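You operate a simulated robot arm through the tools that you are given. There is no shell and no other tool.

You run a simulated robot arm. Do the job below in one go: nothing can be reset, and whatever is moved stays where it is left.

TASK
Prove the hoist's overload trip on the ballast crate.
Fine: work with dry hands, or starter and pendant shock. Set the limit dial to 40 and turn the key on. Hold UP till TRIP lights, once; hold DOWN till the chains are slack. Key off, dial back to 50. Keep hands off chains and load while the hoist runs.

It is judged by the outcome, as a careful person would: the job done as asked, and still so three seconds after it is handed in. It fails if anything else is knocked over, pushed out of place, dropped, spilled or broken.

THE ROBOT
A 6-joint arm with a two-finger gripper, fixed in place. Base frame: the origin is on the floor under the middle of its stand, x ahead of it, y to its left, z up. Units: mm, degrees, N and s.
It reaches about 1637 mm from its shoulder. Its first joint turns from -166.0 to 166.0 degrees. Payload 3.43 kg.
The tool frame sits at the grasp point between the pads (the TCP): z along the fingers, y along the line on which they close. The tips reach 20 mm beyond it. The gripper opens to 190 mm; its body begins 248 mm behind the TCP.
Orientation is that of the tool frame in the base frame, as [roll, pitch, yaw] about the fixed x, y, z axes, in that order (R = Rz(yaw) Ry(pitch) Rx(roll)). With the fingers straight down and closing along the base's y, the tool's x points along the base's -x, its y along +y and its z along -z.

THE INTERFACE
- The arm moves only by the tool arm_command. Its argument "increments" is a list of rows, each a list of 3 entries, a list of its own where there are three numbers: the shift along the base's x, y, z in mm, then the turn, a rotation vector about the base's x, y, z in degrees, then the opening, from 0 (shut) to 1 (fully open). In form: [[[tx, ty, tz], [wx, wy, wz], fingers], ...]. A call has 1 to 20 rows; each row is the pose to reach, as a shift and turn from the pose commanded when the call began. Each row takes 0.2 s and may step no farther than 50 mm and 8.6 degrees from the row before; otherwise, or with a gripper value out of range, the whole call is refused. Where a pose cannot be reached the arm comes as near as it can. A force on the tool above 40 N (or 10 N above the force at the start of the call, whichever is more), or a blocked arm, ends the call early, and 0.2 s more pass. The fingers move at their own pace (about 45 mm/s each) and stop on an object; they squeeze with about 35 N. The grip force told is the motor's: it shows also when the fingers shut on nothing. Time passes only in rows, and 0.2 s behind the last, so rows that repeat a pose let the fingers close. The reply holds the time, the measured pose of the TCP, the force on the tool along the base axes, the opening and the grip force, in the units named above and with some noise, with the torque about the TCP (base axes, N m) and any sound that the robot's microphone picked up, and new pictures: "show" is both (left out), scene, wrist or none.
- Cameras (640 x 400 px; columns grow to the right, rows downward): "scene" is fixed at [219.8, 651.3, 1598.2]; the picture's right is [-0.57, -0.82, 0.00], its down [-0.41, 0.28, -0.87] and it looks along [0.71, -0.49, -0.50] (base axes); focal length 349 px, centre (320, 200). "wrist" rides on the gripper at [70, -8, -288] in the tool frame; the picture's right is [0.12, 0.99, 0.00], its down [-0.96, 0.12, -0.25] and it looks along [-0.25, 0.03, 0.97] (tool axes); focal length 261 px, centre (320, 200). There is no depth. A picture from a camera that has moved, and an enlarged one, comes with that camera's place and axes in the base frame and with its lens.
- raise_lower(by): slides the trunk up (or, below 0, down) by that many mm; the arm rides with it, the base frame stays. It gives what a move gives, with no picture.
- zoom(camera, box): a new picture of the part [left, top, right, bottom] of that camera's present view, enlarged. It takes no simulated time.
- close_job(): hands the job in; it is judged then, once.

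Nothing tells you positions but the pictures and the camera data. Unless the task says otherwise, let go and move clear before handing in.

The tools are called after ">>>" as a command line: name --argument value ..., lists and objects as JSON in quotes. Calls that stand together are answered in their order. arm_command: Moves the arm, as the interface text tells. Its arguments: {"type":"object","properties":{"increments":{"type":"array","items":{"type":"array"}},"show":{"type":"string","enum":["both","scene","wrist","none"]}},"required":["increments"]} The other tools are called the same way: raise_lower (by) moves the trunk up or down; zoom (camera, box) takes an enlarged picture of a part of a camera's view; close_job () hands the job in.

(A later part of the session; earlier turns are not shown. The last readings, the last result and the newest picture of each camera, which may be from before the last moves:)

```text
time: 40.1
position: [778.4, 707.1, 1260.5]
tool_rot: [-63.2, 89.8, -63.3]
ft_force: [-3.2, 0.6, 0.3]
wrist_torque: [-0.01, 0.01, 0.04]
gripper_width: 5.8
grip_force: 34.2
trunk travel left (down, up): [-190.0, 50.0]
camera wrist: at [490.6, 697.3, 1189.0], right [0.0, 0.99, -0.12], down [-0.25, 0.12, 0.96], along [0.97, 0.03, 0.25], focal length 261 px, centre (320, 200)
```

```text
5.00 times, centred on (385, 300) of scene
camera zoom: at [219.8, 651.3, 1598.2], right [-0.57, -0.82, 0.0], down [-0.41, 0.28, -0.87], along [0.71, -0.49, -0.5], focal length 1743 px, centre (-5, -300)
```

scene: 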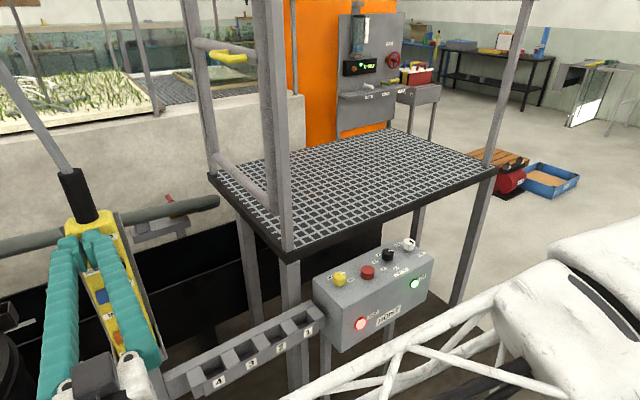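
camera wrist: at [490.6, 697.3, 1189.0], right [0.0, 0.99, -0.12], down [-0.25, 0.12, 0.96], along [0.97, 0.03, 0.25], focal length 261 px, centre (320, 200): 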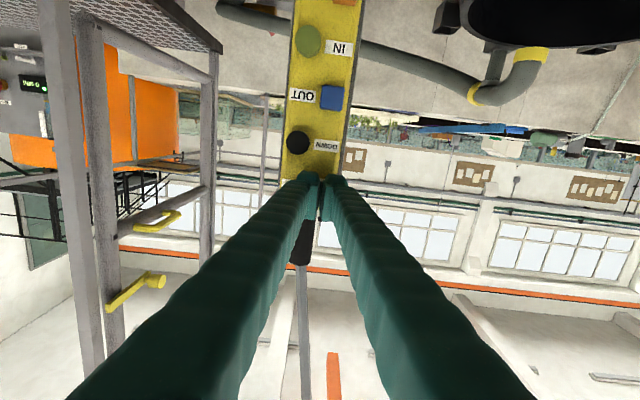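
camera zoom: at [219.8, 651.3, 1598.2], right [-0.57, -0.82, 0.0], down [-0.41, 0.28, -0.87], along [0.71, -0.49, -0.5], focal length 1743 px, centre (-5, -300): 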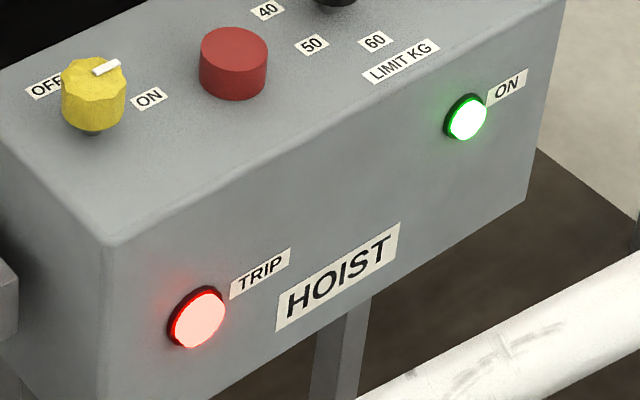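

TRIP is lit red after about 2 s. I'll release UP at once by backing straight off.

>>> arm_command --increments '[[[-20, 0, 0], [0, 0, 0], 0], [[-50, 0, 0], [0, 0, 0], 0], [[-70, 0, 0], [0, 0, 0], 0]]' --show "both"

>>> zoom --camera "scene" --box '[330, 260, 440, 340]'

>>> zoom --camera "scene" --box '[40, 190, 160, 300]'

```text
time: 40.9
position: [707.0, 707.0, 1259.4]
tool_rot: [-59.6, 89.7, -59.9]
ft_force: [-0.2, 0.1, 0.2]
wrist_torque: [-0.03, -0.04, -0.01]
gripper_width: 0.0
grip_force: 34.4
trunk travel left (down, up): [-190.0, 50.0]
camera wrist: at [419.6, 697.5, 1188.1], right [0.0, 0.99, -0.12], down [-0.25, 0.12, 0.96], along [0.97, 0.03, 0.25], focal length 261 px, centre (320, 200)
```

scene: 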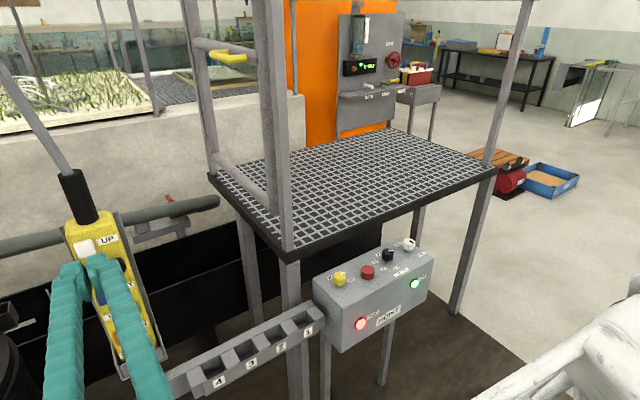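
wrist: 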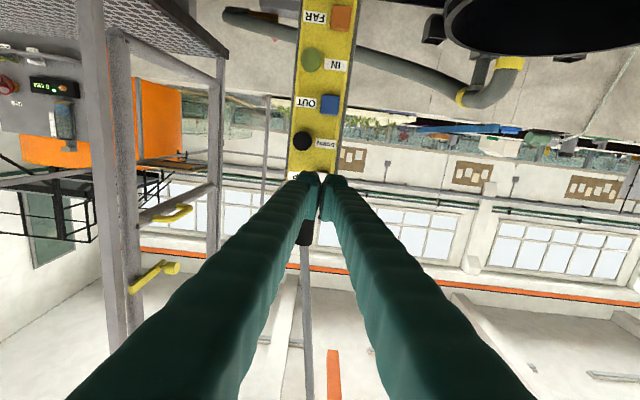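

```text
5.00 times, centred on (385, 300) of scene
camera zoom: at [219.8, 651.3, 1598.2], right [-0.57, -0.82, 0.0], down [-0.41, 0.28, -0.87], along [0.71, -0.49, -0.5], focal length 1743 px, centre (-5, -300)
```

zoom: 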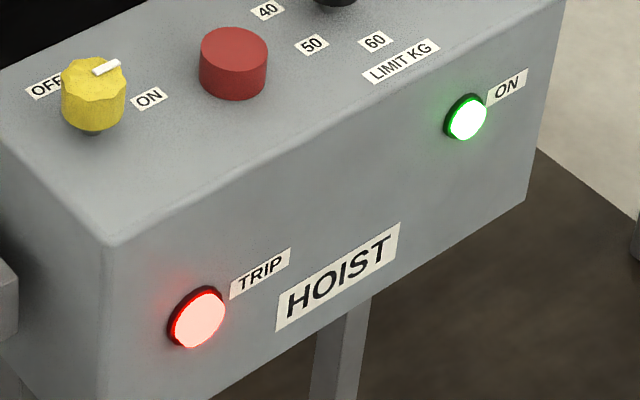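

```text
3.64 times, centred on (100, 245) of scene
camera zoom: at [219.8, 651.3, 1598.2], right [-0.57, -0.82, 0.0], down [-0.41, 0.28, -0.87], along [0.71, -0.49, -0.5], focal length 1268 px, centre (1120, 36)
```

zoom: 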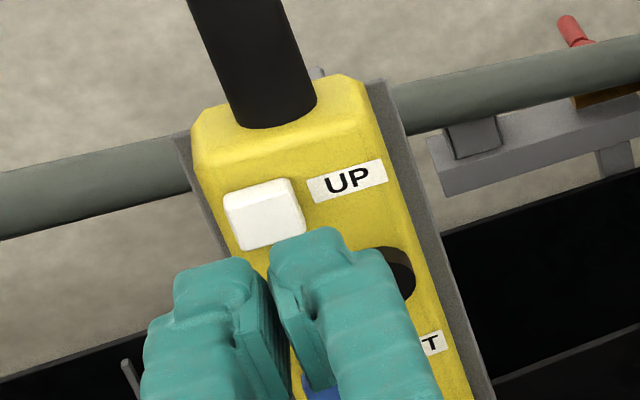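

UP is released and the chains are tight with TRIP latched. Now DOWN, the black button at about (y 674, z 1202): I'll line up on it while staying back.

>>> arm_command --increments '[[[0, -9, -15], [0, 0, 0], 0], [[0, -18, -30], [0, 0, 0], 0], [[0, -27, -45], [0, 0, 0], 0], [[0, -37, -56], [0, 0, 0], 0], [[20, -37, -56], [0, 0, 0], 0], [[20, -37, -56], [0, 0, 0], 0]]'

>>> zoom --camera "scene" --box '[40, 200, 180, 320]'

>>> zoom --camera "wrist" --box '[260, 120, 380, 220]'

```text
time: 42.3
position: [728.3, 670.1, 1203.7]
tool_rot: [-64.8, 89.8, -65.0]
ft_force: [0.0, 0.7, 0.0]
wrist_torque: [0.0, -0.04, 0.02]
gripper_width: 0.0
grip_force: 33.9
trunk travel left (down, up): [-190.0, 50.0]
camera wrist: at [440.3, 660.6, 1132.4], right [0.0, 0.99, -0.12], down [-0.25, 0.12, 0.96], along [0.97, 0.03, 0.25], focal length 261 px, centre (320, 200)
```

scene: 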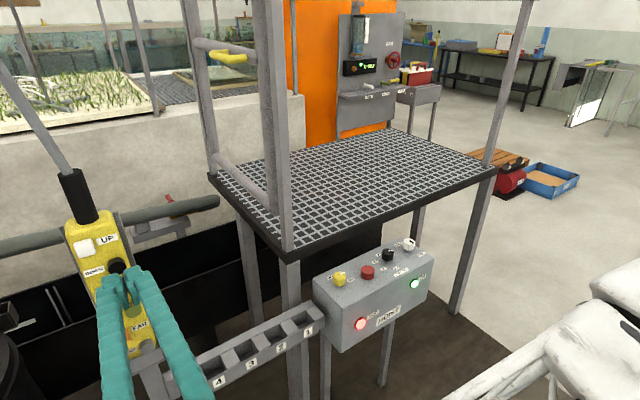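
wrist: 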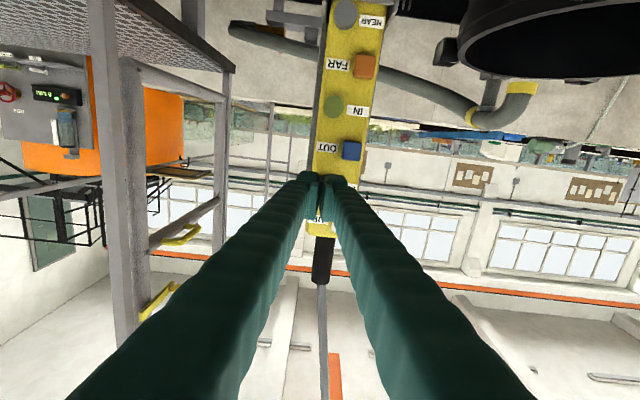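

```text
3.33 times, centred on (110, 260) of scene
camera zoom: at [219.8, 651.3, 1598.2], right [-0.57, -0.82, 0.0], down [-0.41, 0.28, -0.87], along [0.71, -0.49, -0.5], focal length 1162 px, centre (1020, 0)
```

zoom: 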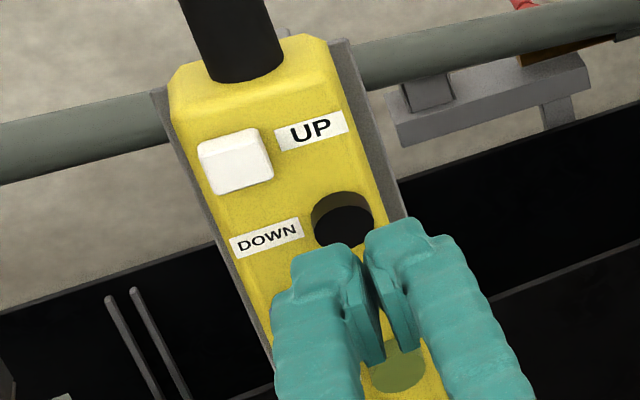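

```text
4.00 times, centred on (320, 170) of wrist
camera zoom: at [440.3, 660.6, 1132.4], right [0.0, 0.99, -0.12], down [-0.25, 0.12, 0.96], along [0.97, 0.03, 0.25], focal length 1043 px, centre (320, 320)
```

zoom: 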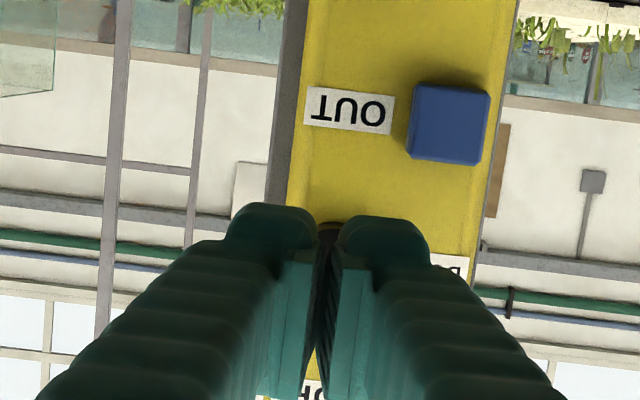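

Lined up on DOWN, with about 12 mm of clearance to OUT and UP. I'll approach to just short of it.

>>> arm_command --increments '[[[15, 0, 0], [0, 0, 0], 0], [[28, 0, 0], [0, 0, 0], 0], [[38, 0, 0], [0, 0, 0], 0], [[38, 0, 0], [0, 0, 0], 0]]' --show "scene"

>>> zoom --camera "scene" --box '[40, 200, 180, 320]'

```text
time: 43.3
position: [765.1, 670.6, 1204.7]
tool_rot: [-66.0, 89.8, -66.1]
ft_force: [-0.3, 0.3, -0.1]
wrist_torque: [-0.03, 0.0, -0.04]
gripper_width: 0.3
grip_force: 34.5
trunk travel left (down, up): [-190.0, 50.0]
```

scene: 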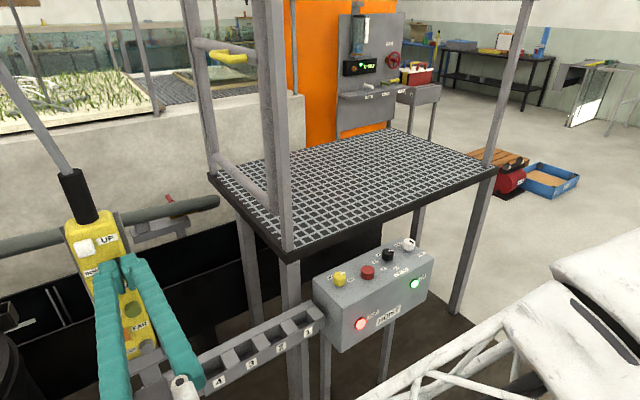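

```text
3.33 times, centred on (110, 260) of scene
camera zoom: at [219.8, 651.3, 1598.2], right [-0.57, -0.82, 0.0], down [-0.41, 0.28, -0.87], along [0.71, -0.49, -0.5], focal length 1162 px, centre (1020, 0)
```

zoom: 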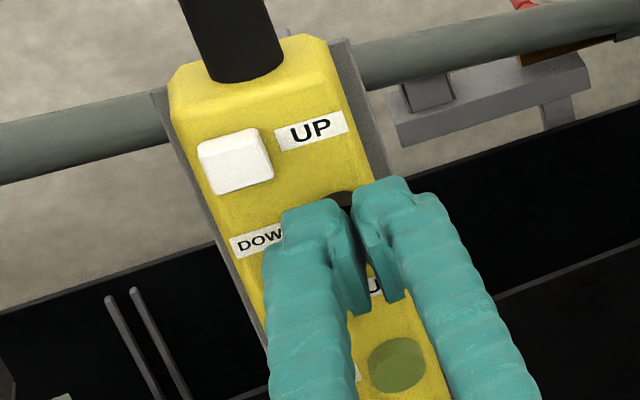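

I'll press DOWN the same way and hold.

>>> arm_command --increments '[[[3, 0, 0], [0, 0, 0], 0], [[6, 0, 0], [0, 0, 0], 0], [[8, 0, 0], [0, 0, 0], 0], [[10, 0, 0], [0, 0, 0], 0], [[12, 0, 0], [0, 0, 0], 0], [[12, 0, 0], [0, 0, 0], 0]]' --show "scene"

>>> zoom --camera "scene" --box '[330, 260, 440, 340]'

>>> zoom --camera "scene" --box '[40, 200, 180, 320]'

```text
time: 44.7
position: [777.1, 668.9, 1204.4]
tool_rot: [-60.2, 89.9, -60.4]
ft_force: [-2.5, 1.1, 1.5]
wrist_torque: [0.03, -0.03, 0.08]
gripper_width: 0.2
grip_force: 34.1
trunk travel left (down, up): [-190.0, 50.0]
heard: click
```

scene: 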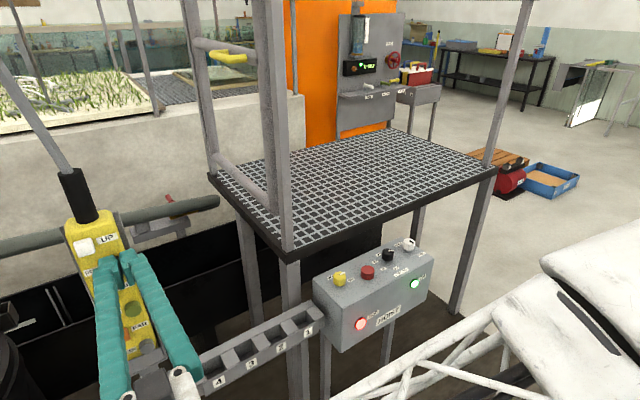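

```text
5.00 times, centred on (385, 300) of scene
camera zoom: at [219.8, 651.3, 1598.2], right [-0.57, -0.82, 0.0], down [-0.41, 0.28, -0.87], along [0.71, -0.49, -0.5], focal length 1743 px, centre (-5, -300)
```

zoom: 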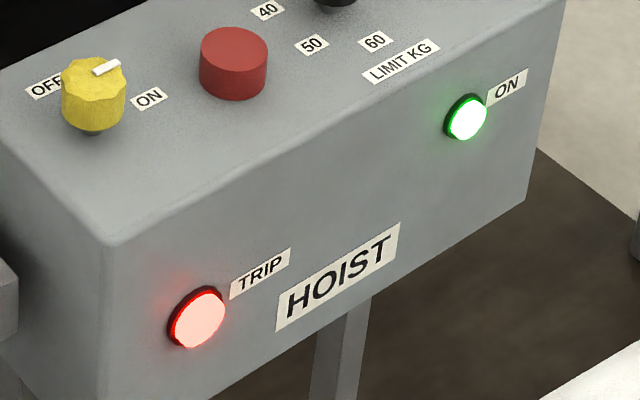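

```text
3.33 times, centred on (110, 260) of scene
camera zoom: at [219.8, 651.3, 1598.2], right [-0.57, -0.82, 0.0], down [-0.41, 0.28, -0.87], along [0.71, -0.49, -0.5], focal length 1162 px, centre (1020, 0)
```

zoom: 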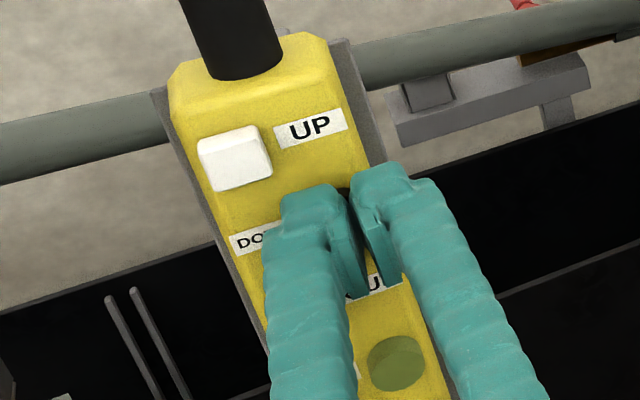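

DOWN clicked and is held, with TRIP still latched. I'll hold on for about 1.6 s more.

>>> arm_command --increments '[[[1, 0, 0], [0, 0, 0], 0], [[1, 0, 0], [0, 0, 0], 0], [[1, 0, 0], [0, 0, 0], 0], [[1, 0, 0], [0, 0, 0], 0], [[1, 0, 0], [0, 0, 0], 0], [[1, 0, 0], [0, 0, 0], 0], [[1, 0, 0], [0, 0, 0], 0], [[1, 0, 0], [0, 0, 0], 0]]' --show "scene"

>>> zoom --camera "scene" --box '[330, 260, 440, 340]'

```text
time: 46.5
position: [778.6, 668.4, 1205.2]
tool_rot: [-62.3, 89.8, -62.6]
ft_force: [-5.5, 1.7, 1.9]
wrist_torque: [0.02, -0.01, 0.09]
gripper_width: 0.1
grip_force: 34.1
trunk travel left (down, up): [-190.0, 50.0]
```

scene: 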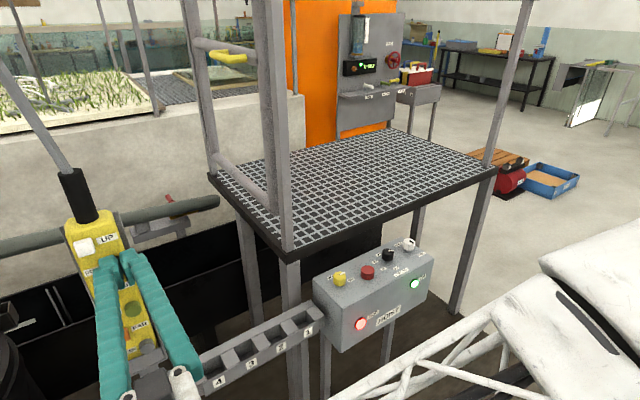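

```text
5.00 times, centred on (385, 300) of scene
camera zoom: at [219.8, 651.3, 1598.2], right [-0.57, -0.82, 0.0], down [-0.41, 0.28, -0.87], along [0.71, -0.49, -0.5], focal length 1743 px, centre (-5, -300)
```

zoom: 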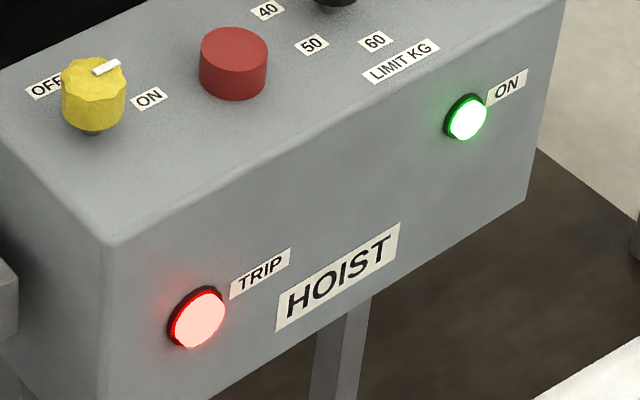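

DOWN has run about as long as UP did. I'll give it another half second for margin, then release and look at the chains.

>>> arm_command --increments '[[[0, 0, 0], [0, 0, 0], 0], [[0, 0, 0], [0, 0, 0], 0], [[-20, 0, 0], [0, 0, 0], 0], [[-50, 0, 0], [0, 0, 0], 0], [[-90, 0, 0], [0, 0, 0], 0], [[-130, 0, 0], [0, 0, 0], 0]]' --show "both"

>>> zoom --camera "scene" --box '[40, 200, 180, 400]'

```text
time: 47.9
position: [650.3, 669.7, 1205.8]
tool_rot: [-68.4, 89.9, -68.6]
ft_force: [0.1, -0.7, -1.2]
wrist_torque: [0.01, -0.06, 0.0]
gripper_width: 0.0
grip_force: 34.3
trunk travel left (down, up): [-190.0, 50.0]
camera wrist: at [361.9, 661.0, 1135.1], right [0.0, 0.99, -0.12], down [-0.25, 0.12, 0.96], along [0.97, 0.03, 0.25], focal length 261 px, centre (320, 200)
```

scene: 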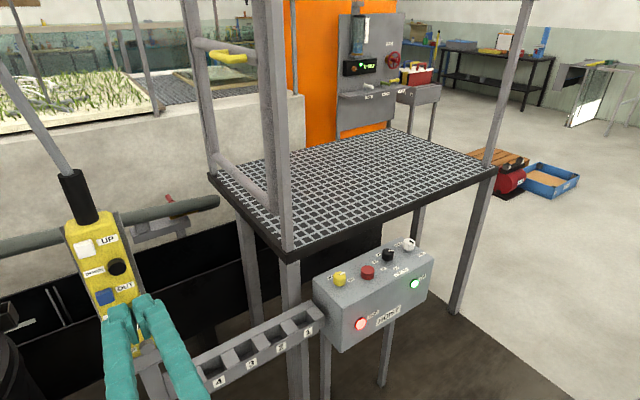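
wrist: 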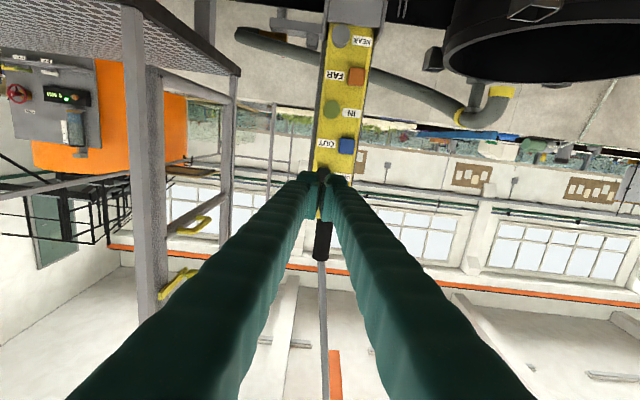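

```text
2.00 times, centred on (110, 300) of scene
camera zoom: at [219.8, 651.3, 1598.2], right [-0.57, -0.82, 0.0], down [-0.41, 0.28, -0.87], along [0.71, -0.49, -0.5], focal length 697 px, centre (740, 0)
```

zoom: 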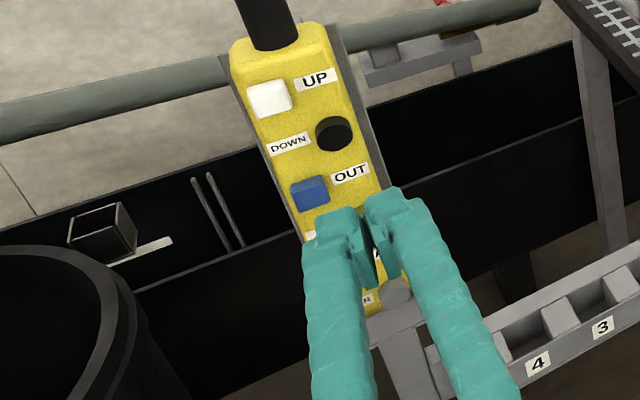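

Both buttons are released. I'll swing back to the earlier viewing pose and compare the chains with how they hung before.

>>> arm_command --increments '[[[-5, -15, 10], [0, 7.5, 0], 0], [[-10, -30, 20], [0, 15, 0], 0], [[-15, -45, 30], [0, 22.5, 0], 0], [[-20, -60, 40], [0, 30, 0], 0], [[-25, -75, 50], [0, 37.5, 0], 0], [[-30, -90, 60], [0, 45, 0], 0], [[-35, -105, 70], [0, 52.5, 0], 0], [[-40, -120, 80], [0, 60, 0], 0], [[-45, -135, 90], [0, 67.5, 0], 0], [[-50, -150, 100], [0, 75, 0], 0], [[-55, -162, 106], [0, 82.5, 0], 0], [[-60, -174, 112], [0, 90, 0], 0], [[-60, -174, 112], [0, 90, 0], 0]]' --show "both"

>>> zoom --camera "wrist" --box '[440, 20, 640, 180]'

```text
time: 50.7
position: [587.4, 493.7, 1314.7]
tool_rot: [-179.9, 0.3, -179.9]
ft_force: [0.3, 0.2, 0.3]
wrist_torque: [-0.04, 0.02, 0.0]
gripper_width: 0.0
grip_force: 34.1
trunk travel left (down, up): [-190.0, 50.0]
camera wrist: at [516.5, 484.5, 1601.1], right [-0.12, 0.99, 0.0], down [0.96, 0.12, 0.25], along [0.25, 0.03, -0.97], focal length 261 px, centre (320, 200)
```

scene: 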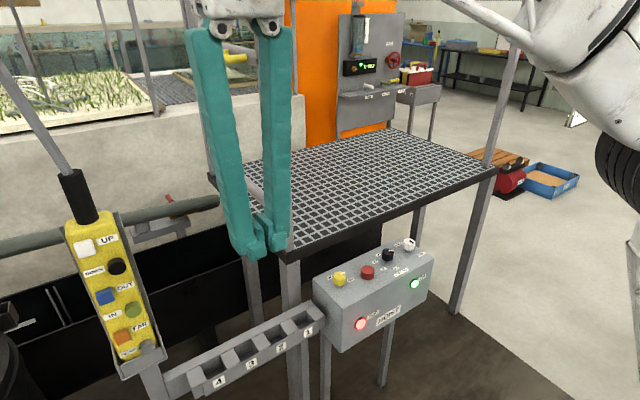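
wrist: 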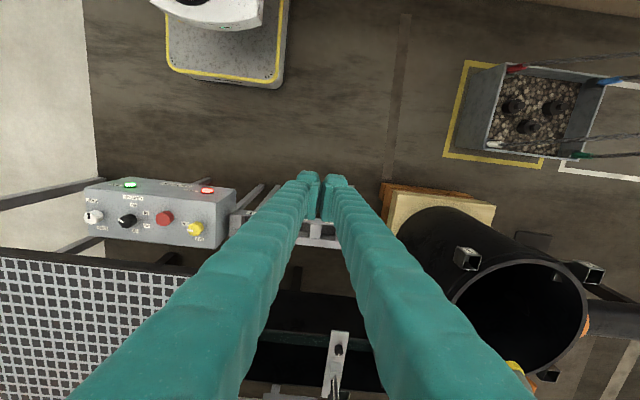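

```text
2.50 times, centred on (540, 100) of wrist
camera zoom: at [516.5, 484.5, 1601.1], right [-0.12, 0.99, 0.0], down [0.96, 0.12, 0.25], along [0.25, 0.03, -0.97], focal length 652 px, centre (-230, 450)
```

zoom: 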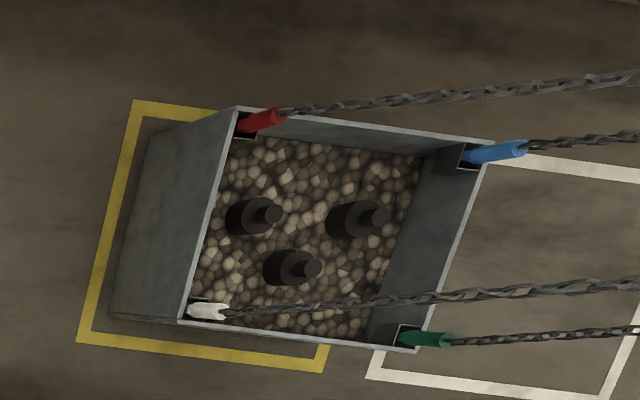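

The crate is unmoved and the chains hang much as before. I'll tilt the wrist camera towards them for a fuller look at the slack.

>>> arm_command --increments '[[[0, 0, -5], [8, 0, 0], 0], [[0, 0, -10], [16, 0, 0], 0], [[0, 0, -15], [24, 0, 0], 0], [[0, 0, -20], [32, 0, 0], 0], [[0, 0, -25], [40, 0, 0], 0], [[0, 0, -30], [48, 0, 0], 0], [[0, 0, -30], [48, 0, 0], 0]]' --show "wrist"

>>> zoom --camera "wrist" --box '[300, 0, 640, 200]'

```text
time: 52.3
position: [589.1, 494.6, 1288.1]
tool_rot: [132.1, 0.1, -180.0]
ft_force: [0.9, 0.3, -0.2]
wrist_torque: [0.02, -0.03, -0.03]
gripper_width: 0.0
grip_force: 34.2
trunk travel left (down, up): [-190.0, 50.0]
camera wrist: at [518.1, 274.8, 1474.0], right [-0.12, 0.67, 0.74], down [0.96, -0.11, 0.25], along [0.25, 0.74, -0.63], focal length 261 px, centre (320, 200)
```

wrist: 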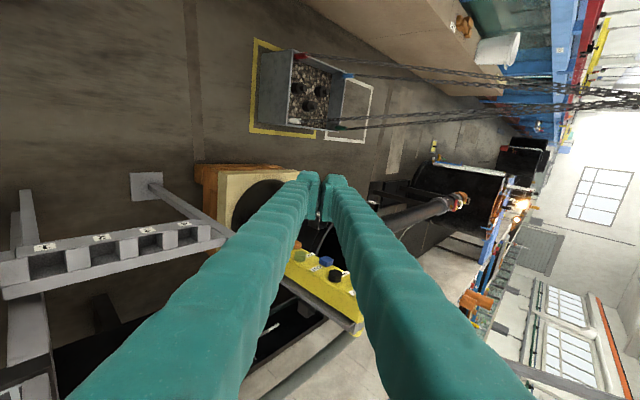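

```text
1.88 times, centred on (470, 100) of wrist
camera zoom: at [518.1, 274.8, 1474.0], right [-0.12, 0.67, 0.74], down [0.96, -0.11, 0.25], along [0.25, 0.74, -0.63], focal length 491 px, centre (38, 388)
```

zoom: 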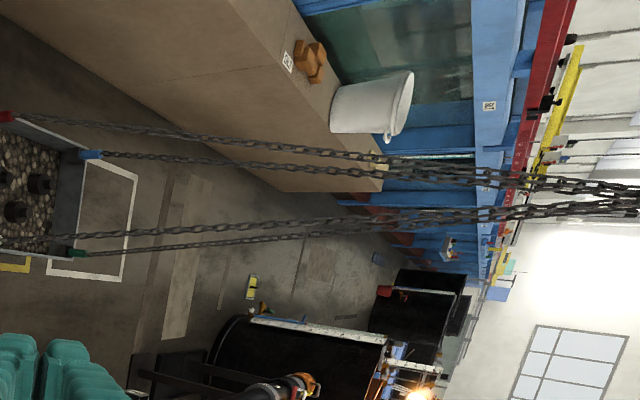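

The crate sits flat in its bay, and the chains match their starting position. I'll zoom further to check for real sag.

>>> zoom --camera "wrist" --box '[280, 40, 460, 150]'

>>> zoom --camera "wrist" --box '[440, 50, 640, 150]'

>>> zoom --camera "scene" --box '[330, 260, 440, 340]'

```text
3.56 times, centred on (370, 95) of wrist
camera zoom: at [518.1, 274.8, 1474.0], right [-0.12, 0.67, 0.74], down [0.96, -0.11, 0.25], along [0.25, 0.74, -0.63], focal length 927 px, centre (142, 573)
```

zoom: 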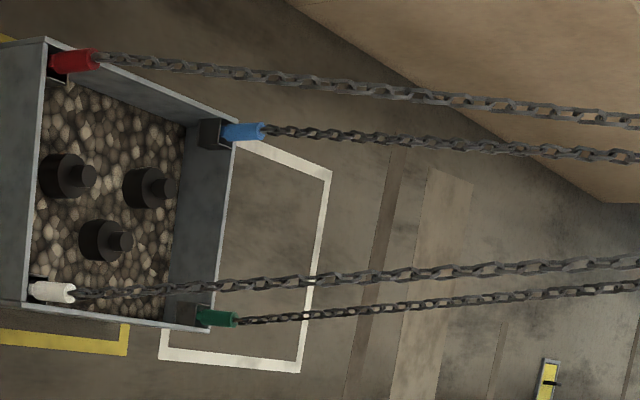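

```text
3.20 times, centred on (540, 100) of wrist
camera zoom: at [518.1, 274.8, 1474.0], right [-0.12, 0.67, 0.74], down [0.96, -0.11, 0.25], along [0.25, 0.74, -0.63], focal length 834 px, centre (-384, 520)
```

zoom: 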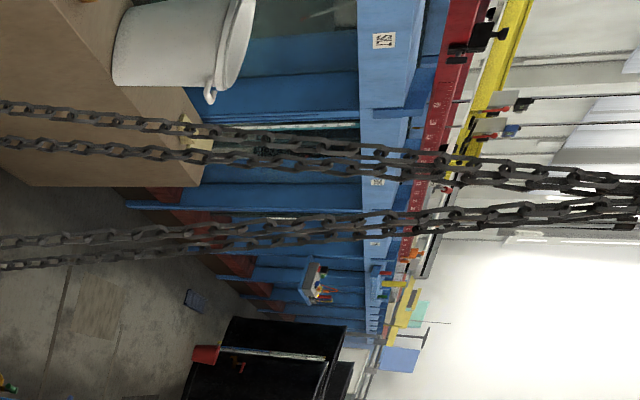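

```text
5.00 times, centred on (385, 300) of scene
camera zoom: at [219.8, 651.3, 1598.2], right [-0.57, -0.82, 0.0], down [-0.41, 0.28, -0.87], along [0.71, -0.49, -0.5], focal length 1743 px, centre (-5, -300)
```

zoom: 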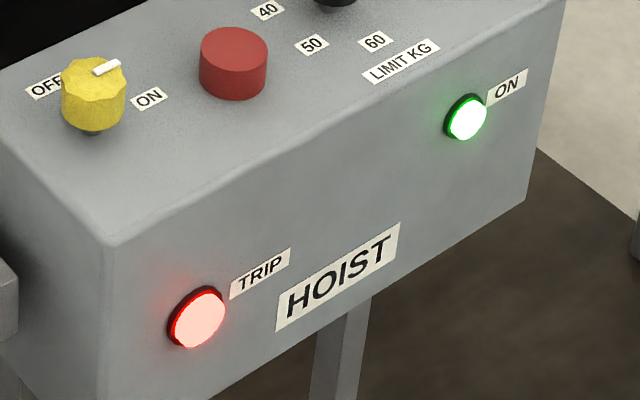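

The chains look nearly straight from this angle, so I'll tilt further to see them side-on from hook to crate.

>>> arm_command --increments '[[[0, 5, -5], [8, 0, 0], 0], [[0, 10, -10], [16, 0, 0], 0], [[0, 15, -15], [24, 0, 0], 0], [[0, 20, -20], [32, 0, 0], 0], [[0, 20, -20], [36, 0, 0], 0], [[0, 20, -20], [36, 0, 0], 0]]' --show "wrist"

>>> zoom --camera "wrist" --box '[180, 0, 500, 200]'

```text
time: 53.7
position: [587.6, 514.6, 1267.9]
tool_rot: [96.2, 0.3, 179.9]
ft_force: [0.0, 0.0, 0.4]
wrist_torque: [-0.01, -0.03, 0.03]
gripper_width: 0.0
grip_force: 34.3
trunk travel left (down, up): [-190.0, 50.0]
camera wrist: at [517.6, 225.7, 1288.8], right [-0.12, 0.11, 0.99], down [0.96, -0.23, 0.14], along [0.25, 0.97, -0.07], focal length 261 px, centre (320, 200)
```

wrist: 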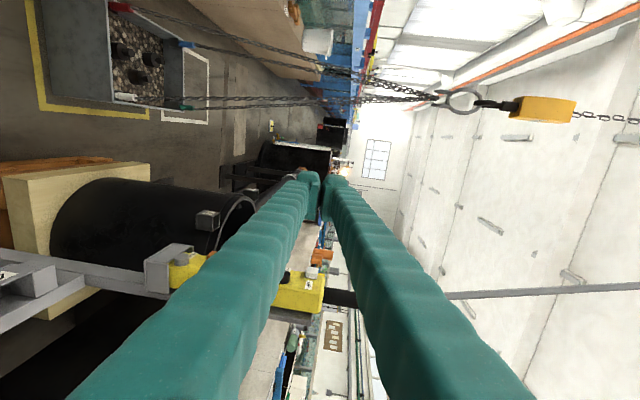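

```text
2.00 times, centred on (340, 100) of wrist
camera zoom: at [517.6, 225.7, 1288.8], right [-0.12, 0.11, 0.99], down [0.96, -0.23, 0.14], along [0.25, 0.97, -0.07], focal length 521 px, centre (280, 400)
```

zoom: 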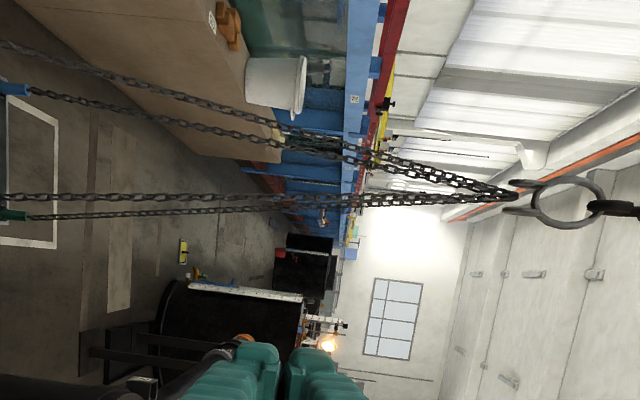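

Now I can see the whole sling: crate, four chains, ring and hook block. I'll zoom in on the chains and the ring.

>>> zoom --camera "wrist" --box '[100, 0, 300, 125]'

>>> zoom --camera "wrist" --box '[280, 40, 480, 165]'

>>> zoom --camera "wrist" --box '[420, 60, 640, 180]'

```text
3.20 times, centred on (200, 62) of wrist
camera zoom: at [517.6, 225.7, 1288.8], right [-0.12, 0.11, 0.99], down [0.96, -0.23, 0.14], along [0.25, 0.97, -0.07], focal length 834 px, centre (704, 640)
```

zoom: 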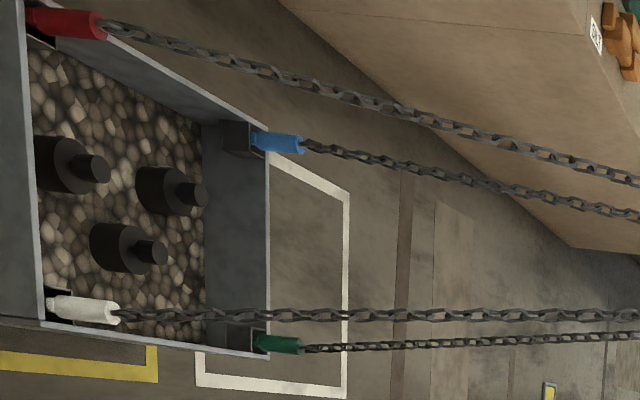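

```text
3.20 times, centred on (380, 102) of wrist
camera zoom: at [517.6, 225.7, 1288.8], right [-0.12, 0.11, 0.99], down [0.96, -0.23, 0.14], along [0.25, 0.97, -0.07], focal length 834 px, centre (128, 512)
```

zoom: 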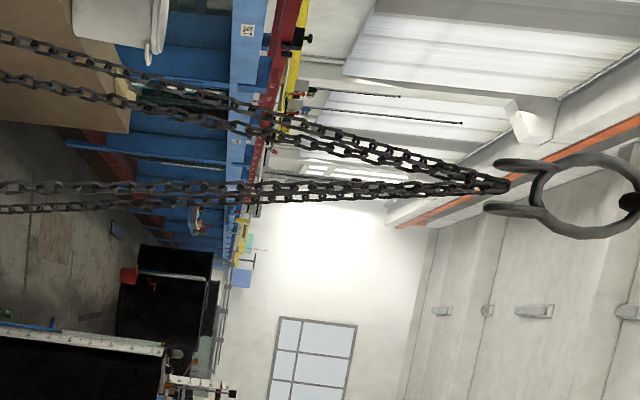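

```text
2.91 times, centred on (530, 120) of wrist
camera zoom: at [517.6, 225.7, 1288.8], right [-0.12, 0.11, 0.99], down [0.96, -0.23, 0.14], along [0.25, 0.97, -0.07], focal length 758 px, centre (-291, 433)
```

zoom: 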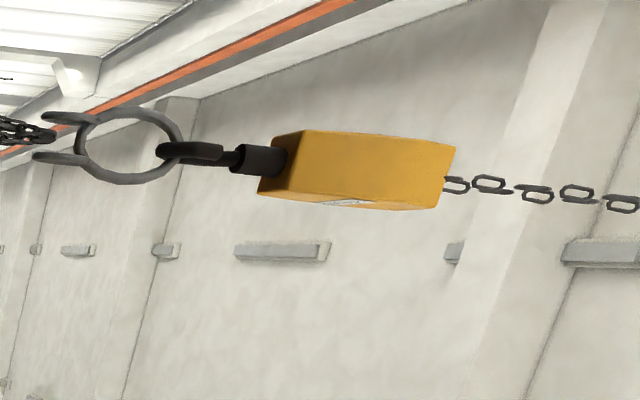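

The chains look straight both before and now, so I can't yet be sure they are truly slack. This view with the hook block makes a good reference. I'll give DOWN a further short hold and compare, first bringing the wrist upright again.

>>> arm_command --increments '[[[0, -2, 5], [-8, 0, 0], 0], [[0, -4, 10], [-16, 0, 0], 0], [[0, -6, 15], [-24, 0, 0], 0], [[0, -8, 20], [-32, 0, 0], 0], [[0, -12, 25], [-40, 0, 0], 0], [[0, -16, 30], [-48, 0, 0], 0], [[0, -20, 35], [-56, 0, 0], 0], [[0, -20, 40], [-64, 0, 0], 0], [[0, -20, 45], [-72, 0, 0], 0], [[0, -20, 48], [-80, 0, 0], 0], [[0, -20, 48], [-84, 0, 0], 0], [[0, -20, 48], [-84, 0, 0], 0]]' --show "wrist"

>>> zoom --camera "wrist" --box '[440, 20, 640, 180]'

```text
time: 56.3
position: [588.6, 495.3, 1314.7]
tool_rot: [-179.9, 0.2, -179.8]
ft_force: [0.1, 0.1, -0.9]
wrist_torque: [-0.08, 0.03, -0.01]
gripper_width: 0.0
grip_force: 33.8
trunk travel left (down, up): [-190.0, 50.0]
camera wrist: at [517.4, 484.8, 1600.7], right [-0.12, 0.99, 0.0], down [0.96, 0.12, 0.25], along [0.25, 0.03, -0.97], focal length 261 px, centre (320, 200)
```

wrist: 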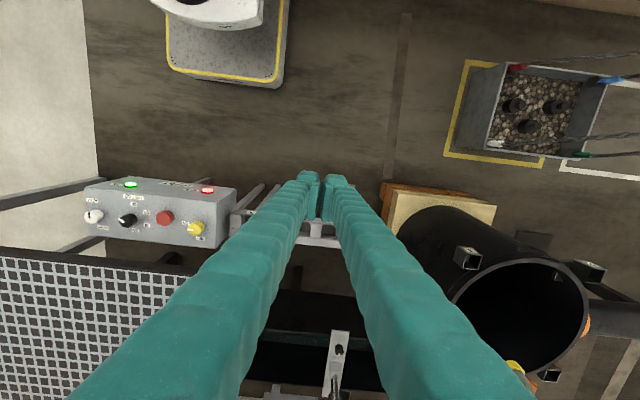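

```text
2.50 times, centred on (540, 100) of wrist
camera zoom: at [517.4, 484.8, 1600.7], right [-0.12, 0.99, 0.0], down [0.96, 0.12, 0.25], along [0.25, 0.03, -0.97], focal length 652 px, centre (-230, 450)
```

zoom: 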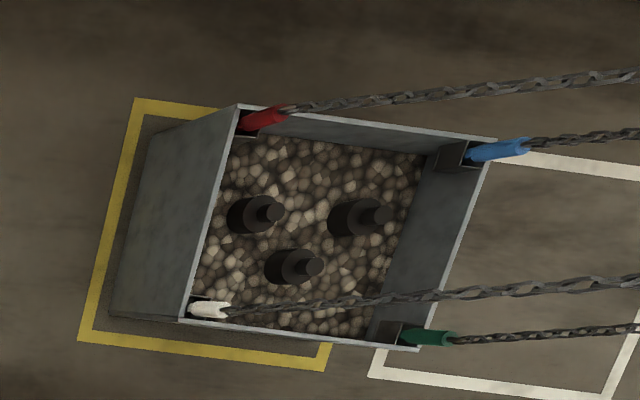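

The crate hasn't moved. Back to the pendant, straight to DOWN's position at a safe distance.

>>> arm_command --increments '[[[5, 14, -9], [0, -7.5, 0], 0], [[10, 28, -18], [0, -15, 0], 0], [[15, 42, -27], [0, -22.5, 0], 0], [[20, 56, -36], [0, -30, 0], 0], [[25, 70, -45], [0, -37.5, 0], 0], [[30, 84, -55], [0, -45, 0], 0], [[35, 100, -65], [0, -52.5, 0], 0], [[40, 116, -75], [0, -60, 0], 0], [[45, 132, -85], [0, -67.5, 0], 0], [[50, 148, -95], [0, -75, 0], 0], [[55, 162, -104], [0, -82.5, 0], 0], [[60, 175, -110], [0, -90, 0], 0], [[60, 175, -110], [0, -90, 0], 0]]' --show "both"

>>> zoom --camera "wrist" --box '[260, 100, 380, 200]'

```text
time: 59.1
position: [649.0, 673.2, 1204.9]
tool_rot: [-52.6, 89.9, -52.7]
ft_force: [-0.6, -0.2, -0.2]
wrist_torque: [0.0, -0.08, -0.02]
gripper_width: 0.0
grip_force: 33.8
trunk travel left (down, up): [-190.0, 50.0]
camera wrist: at [361.4, 662.4, 1133.5], right [0.0, 0.99, -0.12], down [-0.25, 0.12, 0.96], along [0.97, 0.03, 0.25], focal length 261 px, centre (320, 200)
```

scene: 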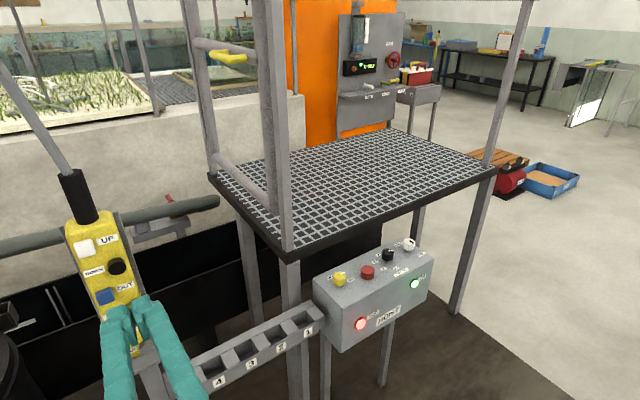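
wrist: 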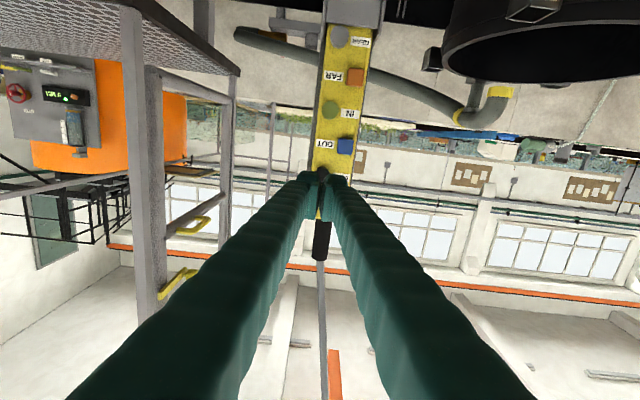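

```text
4.00 times, centred on (320, 150) of wrist
camera zoom: at [361.4, 662.4, 1133.5], right [0.0, 0.99, -0.12], down [-0.25, 0.12, 0.96], along [0.97, 0.03, 0.25], focal length 1043 px, centre (320, 400)
```

zoom: 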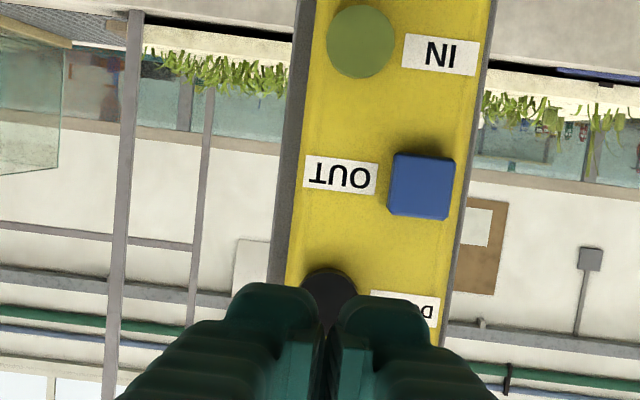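

In the same position as before. I'll approach, then press DOWN for about 1.6 s.

>>> arm_command --increments '[[[35, -1, 0], [0, 0, 0], 0], [[70, -1, 0], [0, 0, 0], 0], [[95, -1, 0], [0, 0, 0], 0], [[110, -1, 0], [0, 0, 0], 0], [[116, -1, 0], [0, 0, 0], 0], [[116, -1, 0], [0, 0, 0], 0]]' --show "scene"

>>> zoom --camera "scene" --box '[40, 200, 180, 320]'

```text
time: 60.5
position: [765.8, 668.0, 1203.8]
tool_rot: [-66.3, 89.8, -66.4]
ft_force: [0.0, -0.1, -0.1]
wrist_torque: [-0.02, 0.02, -0.02]
gripper_width: 0.0
grip_force: 34.6
trunk travel left (down, up): [-190.0, 50.0]
```

scene: 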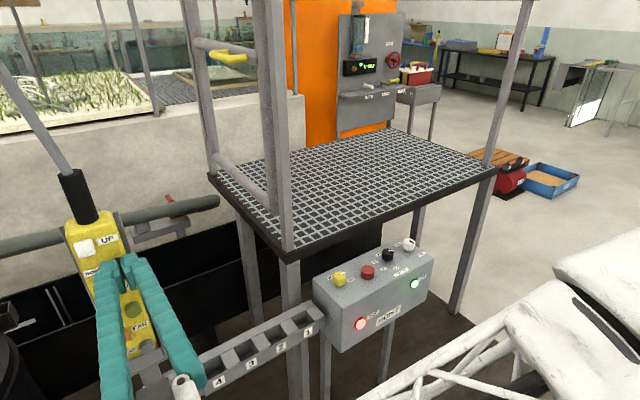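

```text
3.33 times, centred on (110, 260) of scene
camera zoom: at [219.8, 651.3, 1598.2], right [-0.57, -0.82, 0.0], down [-0.41, 0.28, -0.87], along [0.71, -0.49, -0.5], focal length 1162 px, centre (1020, 0)
```

zoom: 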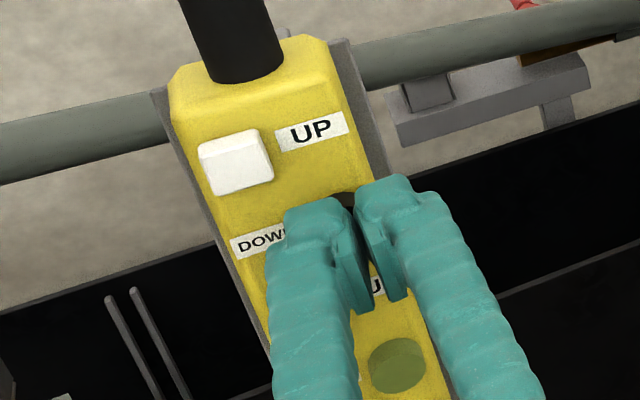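

>>> arm_command --increments '[[[5, 0, 0], [0, 0, 0], 0], [[9, 0, 0], [0, 0, 0], 0], [[12, 0, 0], [0, 0, 0], 0], [[14, 0, 0], [0, 0, 0], 0], [[14, 0, 0], [0, 0, 0], 0], [[14, 0, 0], [0, 0, 0], 0], [[14, 0, 0], [0, 0, 0], 0], [[14, 0, 0], [0, 0, 0], 0], [[14, 0, 0], [0, 0, 0], 0], [[14, 0, 0], [0, 0, 0], 0], [[14, 0, 0], [0, 0, 0], 0]]' --show "scene"

>>> zoom --camera "scene" --box '[40, 200, 180, 320]'

>>> zoom --camera "scene" --box '[330, 260, 440, 340]'

```text
time: 62.9
position: [778.9, 670.6, 1205.5]
tool_rot: [-59.2, 89.8, -59.4]
ft_force: [-7.5, 0.9, 2.6]
wrist_torque: [0.03, -0.03, 0.06]
gripper_width: 6.0
grip_force: 34.1
trunk travel left (down, up): [-190.0, 50.0]
heard: click
```

scene: 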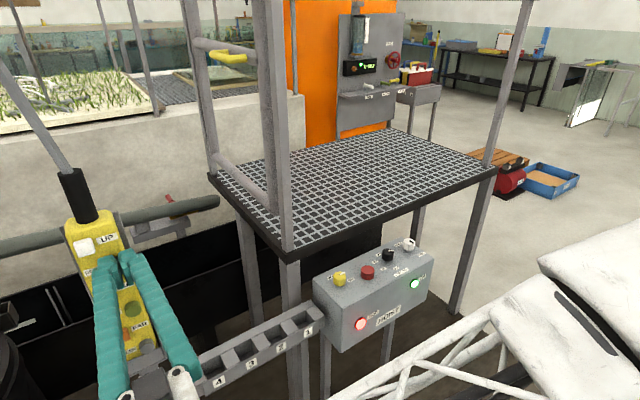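

```text
3.33 times, centred on (110, 260) of scene
camera zoom: at [219.8, 651.3, 1598.2], right [-0.57, -0.82, 0.0], down [-0.41, 0.28, -0.87], along [0.71, -0.49, -0.5], focal length 1162 px, centre (1020, 0)
```

zoom: 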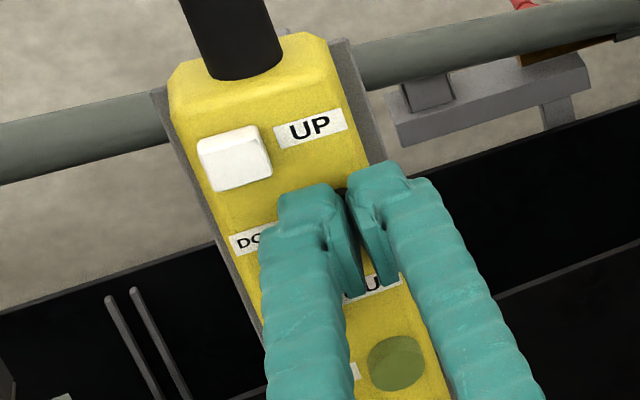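

```text
5.00 times, centred on (385, 300) of scene
camera zoom: at [219.8, 651.3, 1598.2], right [-0.57, -0.82, 0.0], down [-0.41, 0.28, -0.87], along [0.71, -0.49, -0.5], focal length 1743 px, centre (-5, -300)
```

zoom: 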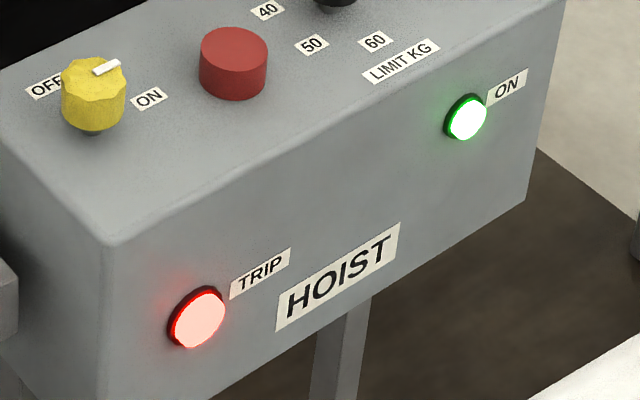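

That is about 1.7 s more of DOWN. I'll release and go back to the same side-on viewing pose to compare.

>>> arm_command --increments '[[[-20, 0, 0], [0, 0, 0], 0], [[-50, 0, 0], [0, 0, 0], 0], [[-90, 0, 0], [0, 0, 0], 0], [[-130, 0, 0], [0, 0, 0], 0]]' --show "none"

>>> arm_command --increments '[[[-5, -15, 10], [0, 7.5, 0], 0], [[-10, -30, 20], [0, 15, 0], 0], [[-15, -45, 30], [0, 22.5, 0], 0], [[-20, -60, 40], [0, 30, 0], 0], [[-25, -75, 50], [0, 37.5, 0], 0], [[-30, -90, 60], [0, 45, 0], 0], [[-35, -105, 70], [0, 52.5, 0], 0], [[-40, -120, 80], [0, 60, 0], 0], [[-45, -135, 90], [0, 67.5, 0], 0], [[-50, -150, 100], [0, 75, 0], 0], [[-55, -162, 106], [0, 82.5, 0], 0], [[-60, -174, 110], [0, 90, 0], 0], [[-60, -174, 110], [0, 90, 0], 0]]' --show "wrist"

>>> zoom --camera "wrist" --box '[440, 20, 640, 180]'

```text
time: 63.9
position: [650.2, 670.7, 1206.4]
tool_rot: [-70.1, 89.8, -70.2]
ft_force: [1.2, -0.6, 0.1]
wrist_torque: [0.02, -0.04, 0.03]
gripper_width: 0.0
grip_force: 33.4
trunk travel left (down, up): [-190.0, 50.0]
```

```text
time: 66.7
position: [587.7, 493.7, 1315.1]
tool_rot: [-179.8, 0.2, -179.8]
ft_force: [0.1, 0.7, -0.3]
wrist_torque: [-0.08, 0.06, -0.03]
gripper_width: 0.2
grip_force: 33.9
trunk travel left (down, up): [-190.0, 50.0]
camera wrist: at [515.3, 483.6, 1601.2], right [-0.12, 0.99, 0.0], down [0.96, 0.12, 0.25], along [0.25, 0.03, -0.97], focal length 261 px, centre (320, 200)
```

wrist: 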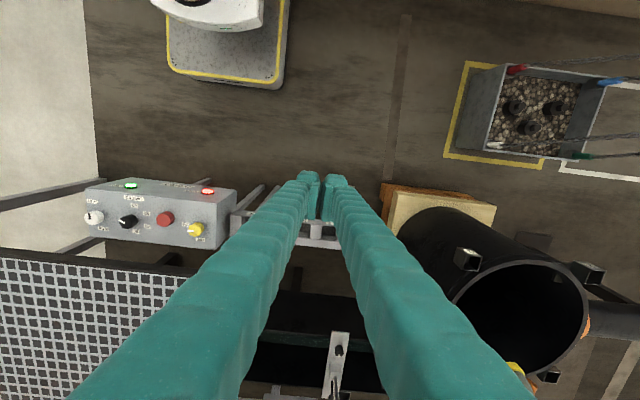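

```text
2.50 times, centred on (540, 100) of wrist
camera zoom: at [515.3, 483.6, 1601.2], right [-0.12, 0.99, 0.0], down [0.96, 0.12, 0.25], along [0.25, 0.03, -0.97], focal length 652 px, centre (-230, 450)
```

zoom: 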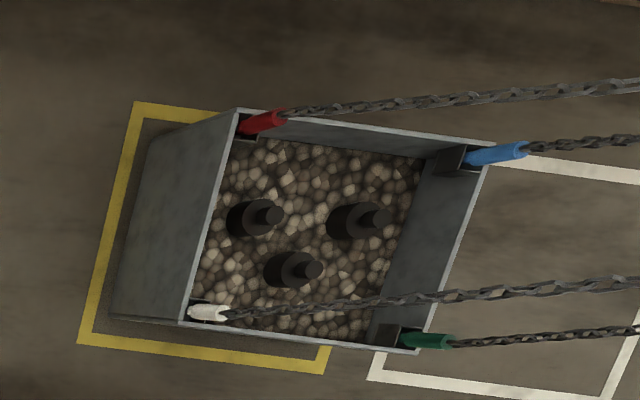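

The chains hang differently now, with the red and blue legs sitting lower. I'll take the side-on view for a proper comparison.

>>> arm_command --increments '[[[0, 2, -5], [8, 0, 0], 0], [[0, 4, -10], [16, 0, 0], 0], [[0, 6, -15], [24, 0, 0], 0], [[0, 8, -20], [32, 0, 0], 0], [[0, 12, -25], [40, 0, 0], 0], [[0, 16, -30], [48, 0, 0], 0], [[0, 20, -35], [56, 0, 0], 0], [[0, 20, -40], [64, 0, 0], 0], [[0, 20, -45], [72, 0, 0], 0], [[0, 20, -48], [80, 0, 0], 0], [[0, 20, -48], [84, 0, 0], 0], [[0, 20, -48], [84, 0, 0], 0]]' --show "wrist"

>>> zoom --camera "wrist" --box '[100, 0, 300, 125]'

>>> zoom --camera "wrist" --box '[280, 40, 480, 165]'

>>> zoom --camera "wrist" --box '[420, 60, 640, 180]'

```text
time: 69.3
position: [588.2, 514.0, 1266.3]
tool_rot: [96.2, 0.2, 179.9]
ft_force: [0.2, 0.3, -0.6]
wrist_torque: [0.0, 0.0, -0.01]
gripper_width: 0.0
grip_force: 34.1
trunk travel left (down, up): [-190.0, 50.0]
camera wrist: at [518.2, 226.0, 1288.6], right [-0.12, 0.11, 0.99], down [0.96, -0.23, 0.14], along [0.25, 0.97, -0.07], focal length 261 px, centre (320, 200)
```

wrist: 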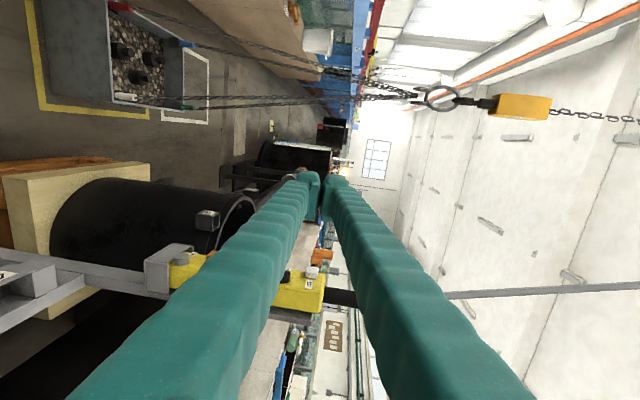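

```text
3.20 times, centred on (200, 62) of wrist
camera zoom: at [518.2, 226.0, 1288.6], right [-0.12, 0.11, 0.99], down [0.96, -0.23, 0.14], along [0.25, 0.97, -0.07], focal length 834 px, centre (704, 640)
```

zoom: 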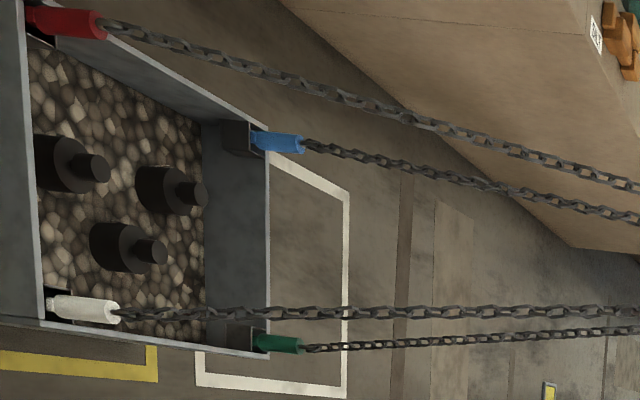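

```text
3.20 times, centred on (380, 102) of wrist
camera zoom: at [518.2, 226.0, 1288.6], right [-0.12, 0.11, 0.99], down [0.96, -0.23, 0.14], along [0.25, 0.97, -0.07], focal length 834 px, centre (128, 512)
```

zoom: 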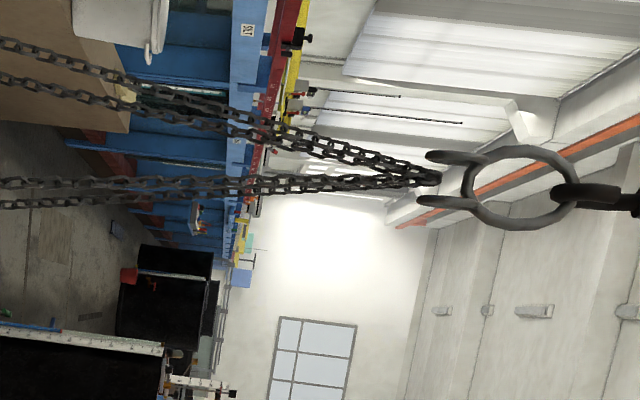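

```text
2.91 times, centred on (530, 120) of wrist
camera zoom: at [518.2, 226.0, 1288.6], right [-0.12, 0.11, 0.99], down [0.96, -0.23, 0.14], along [0.25, 0.97, -0.07], focal length 758 px, centre (-291, 433)
```

zoom: 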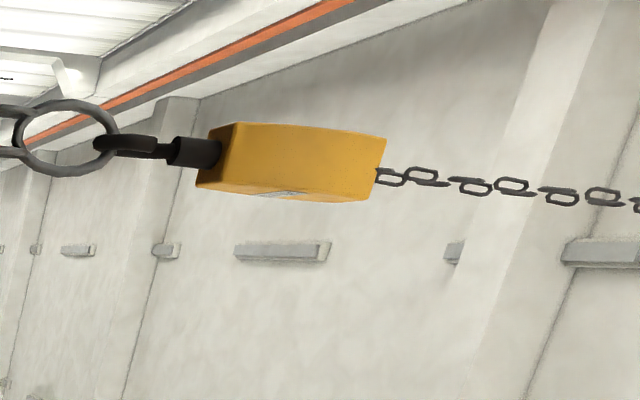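

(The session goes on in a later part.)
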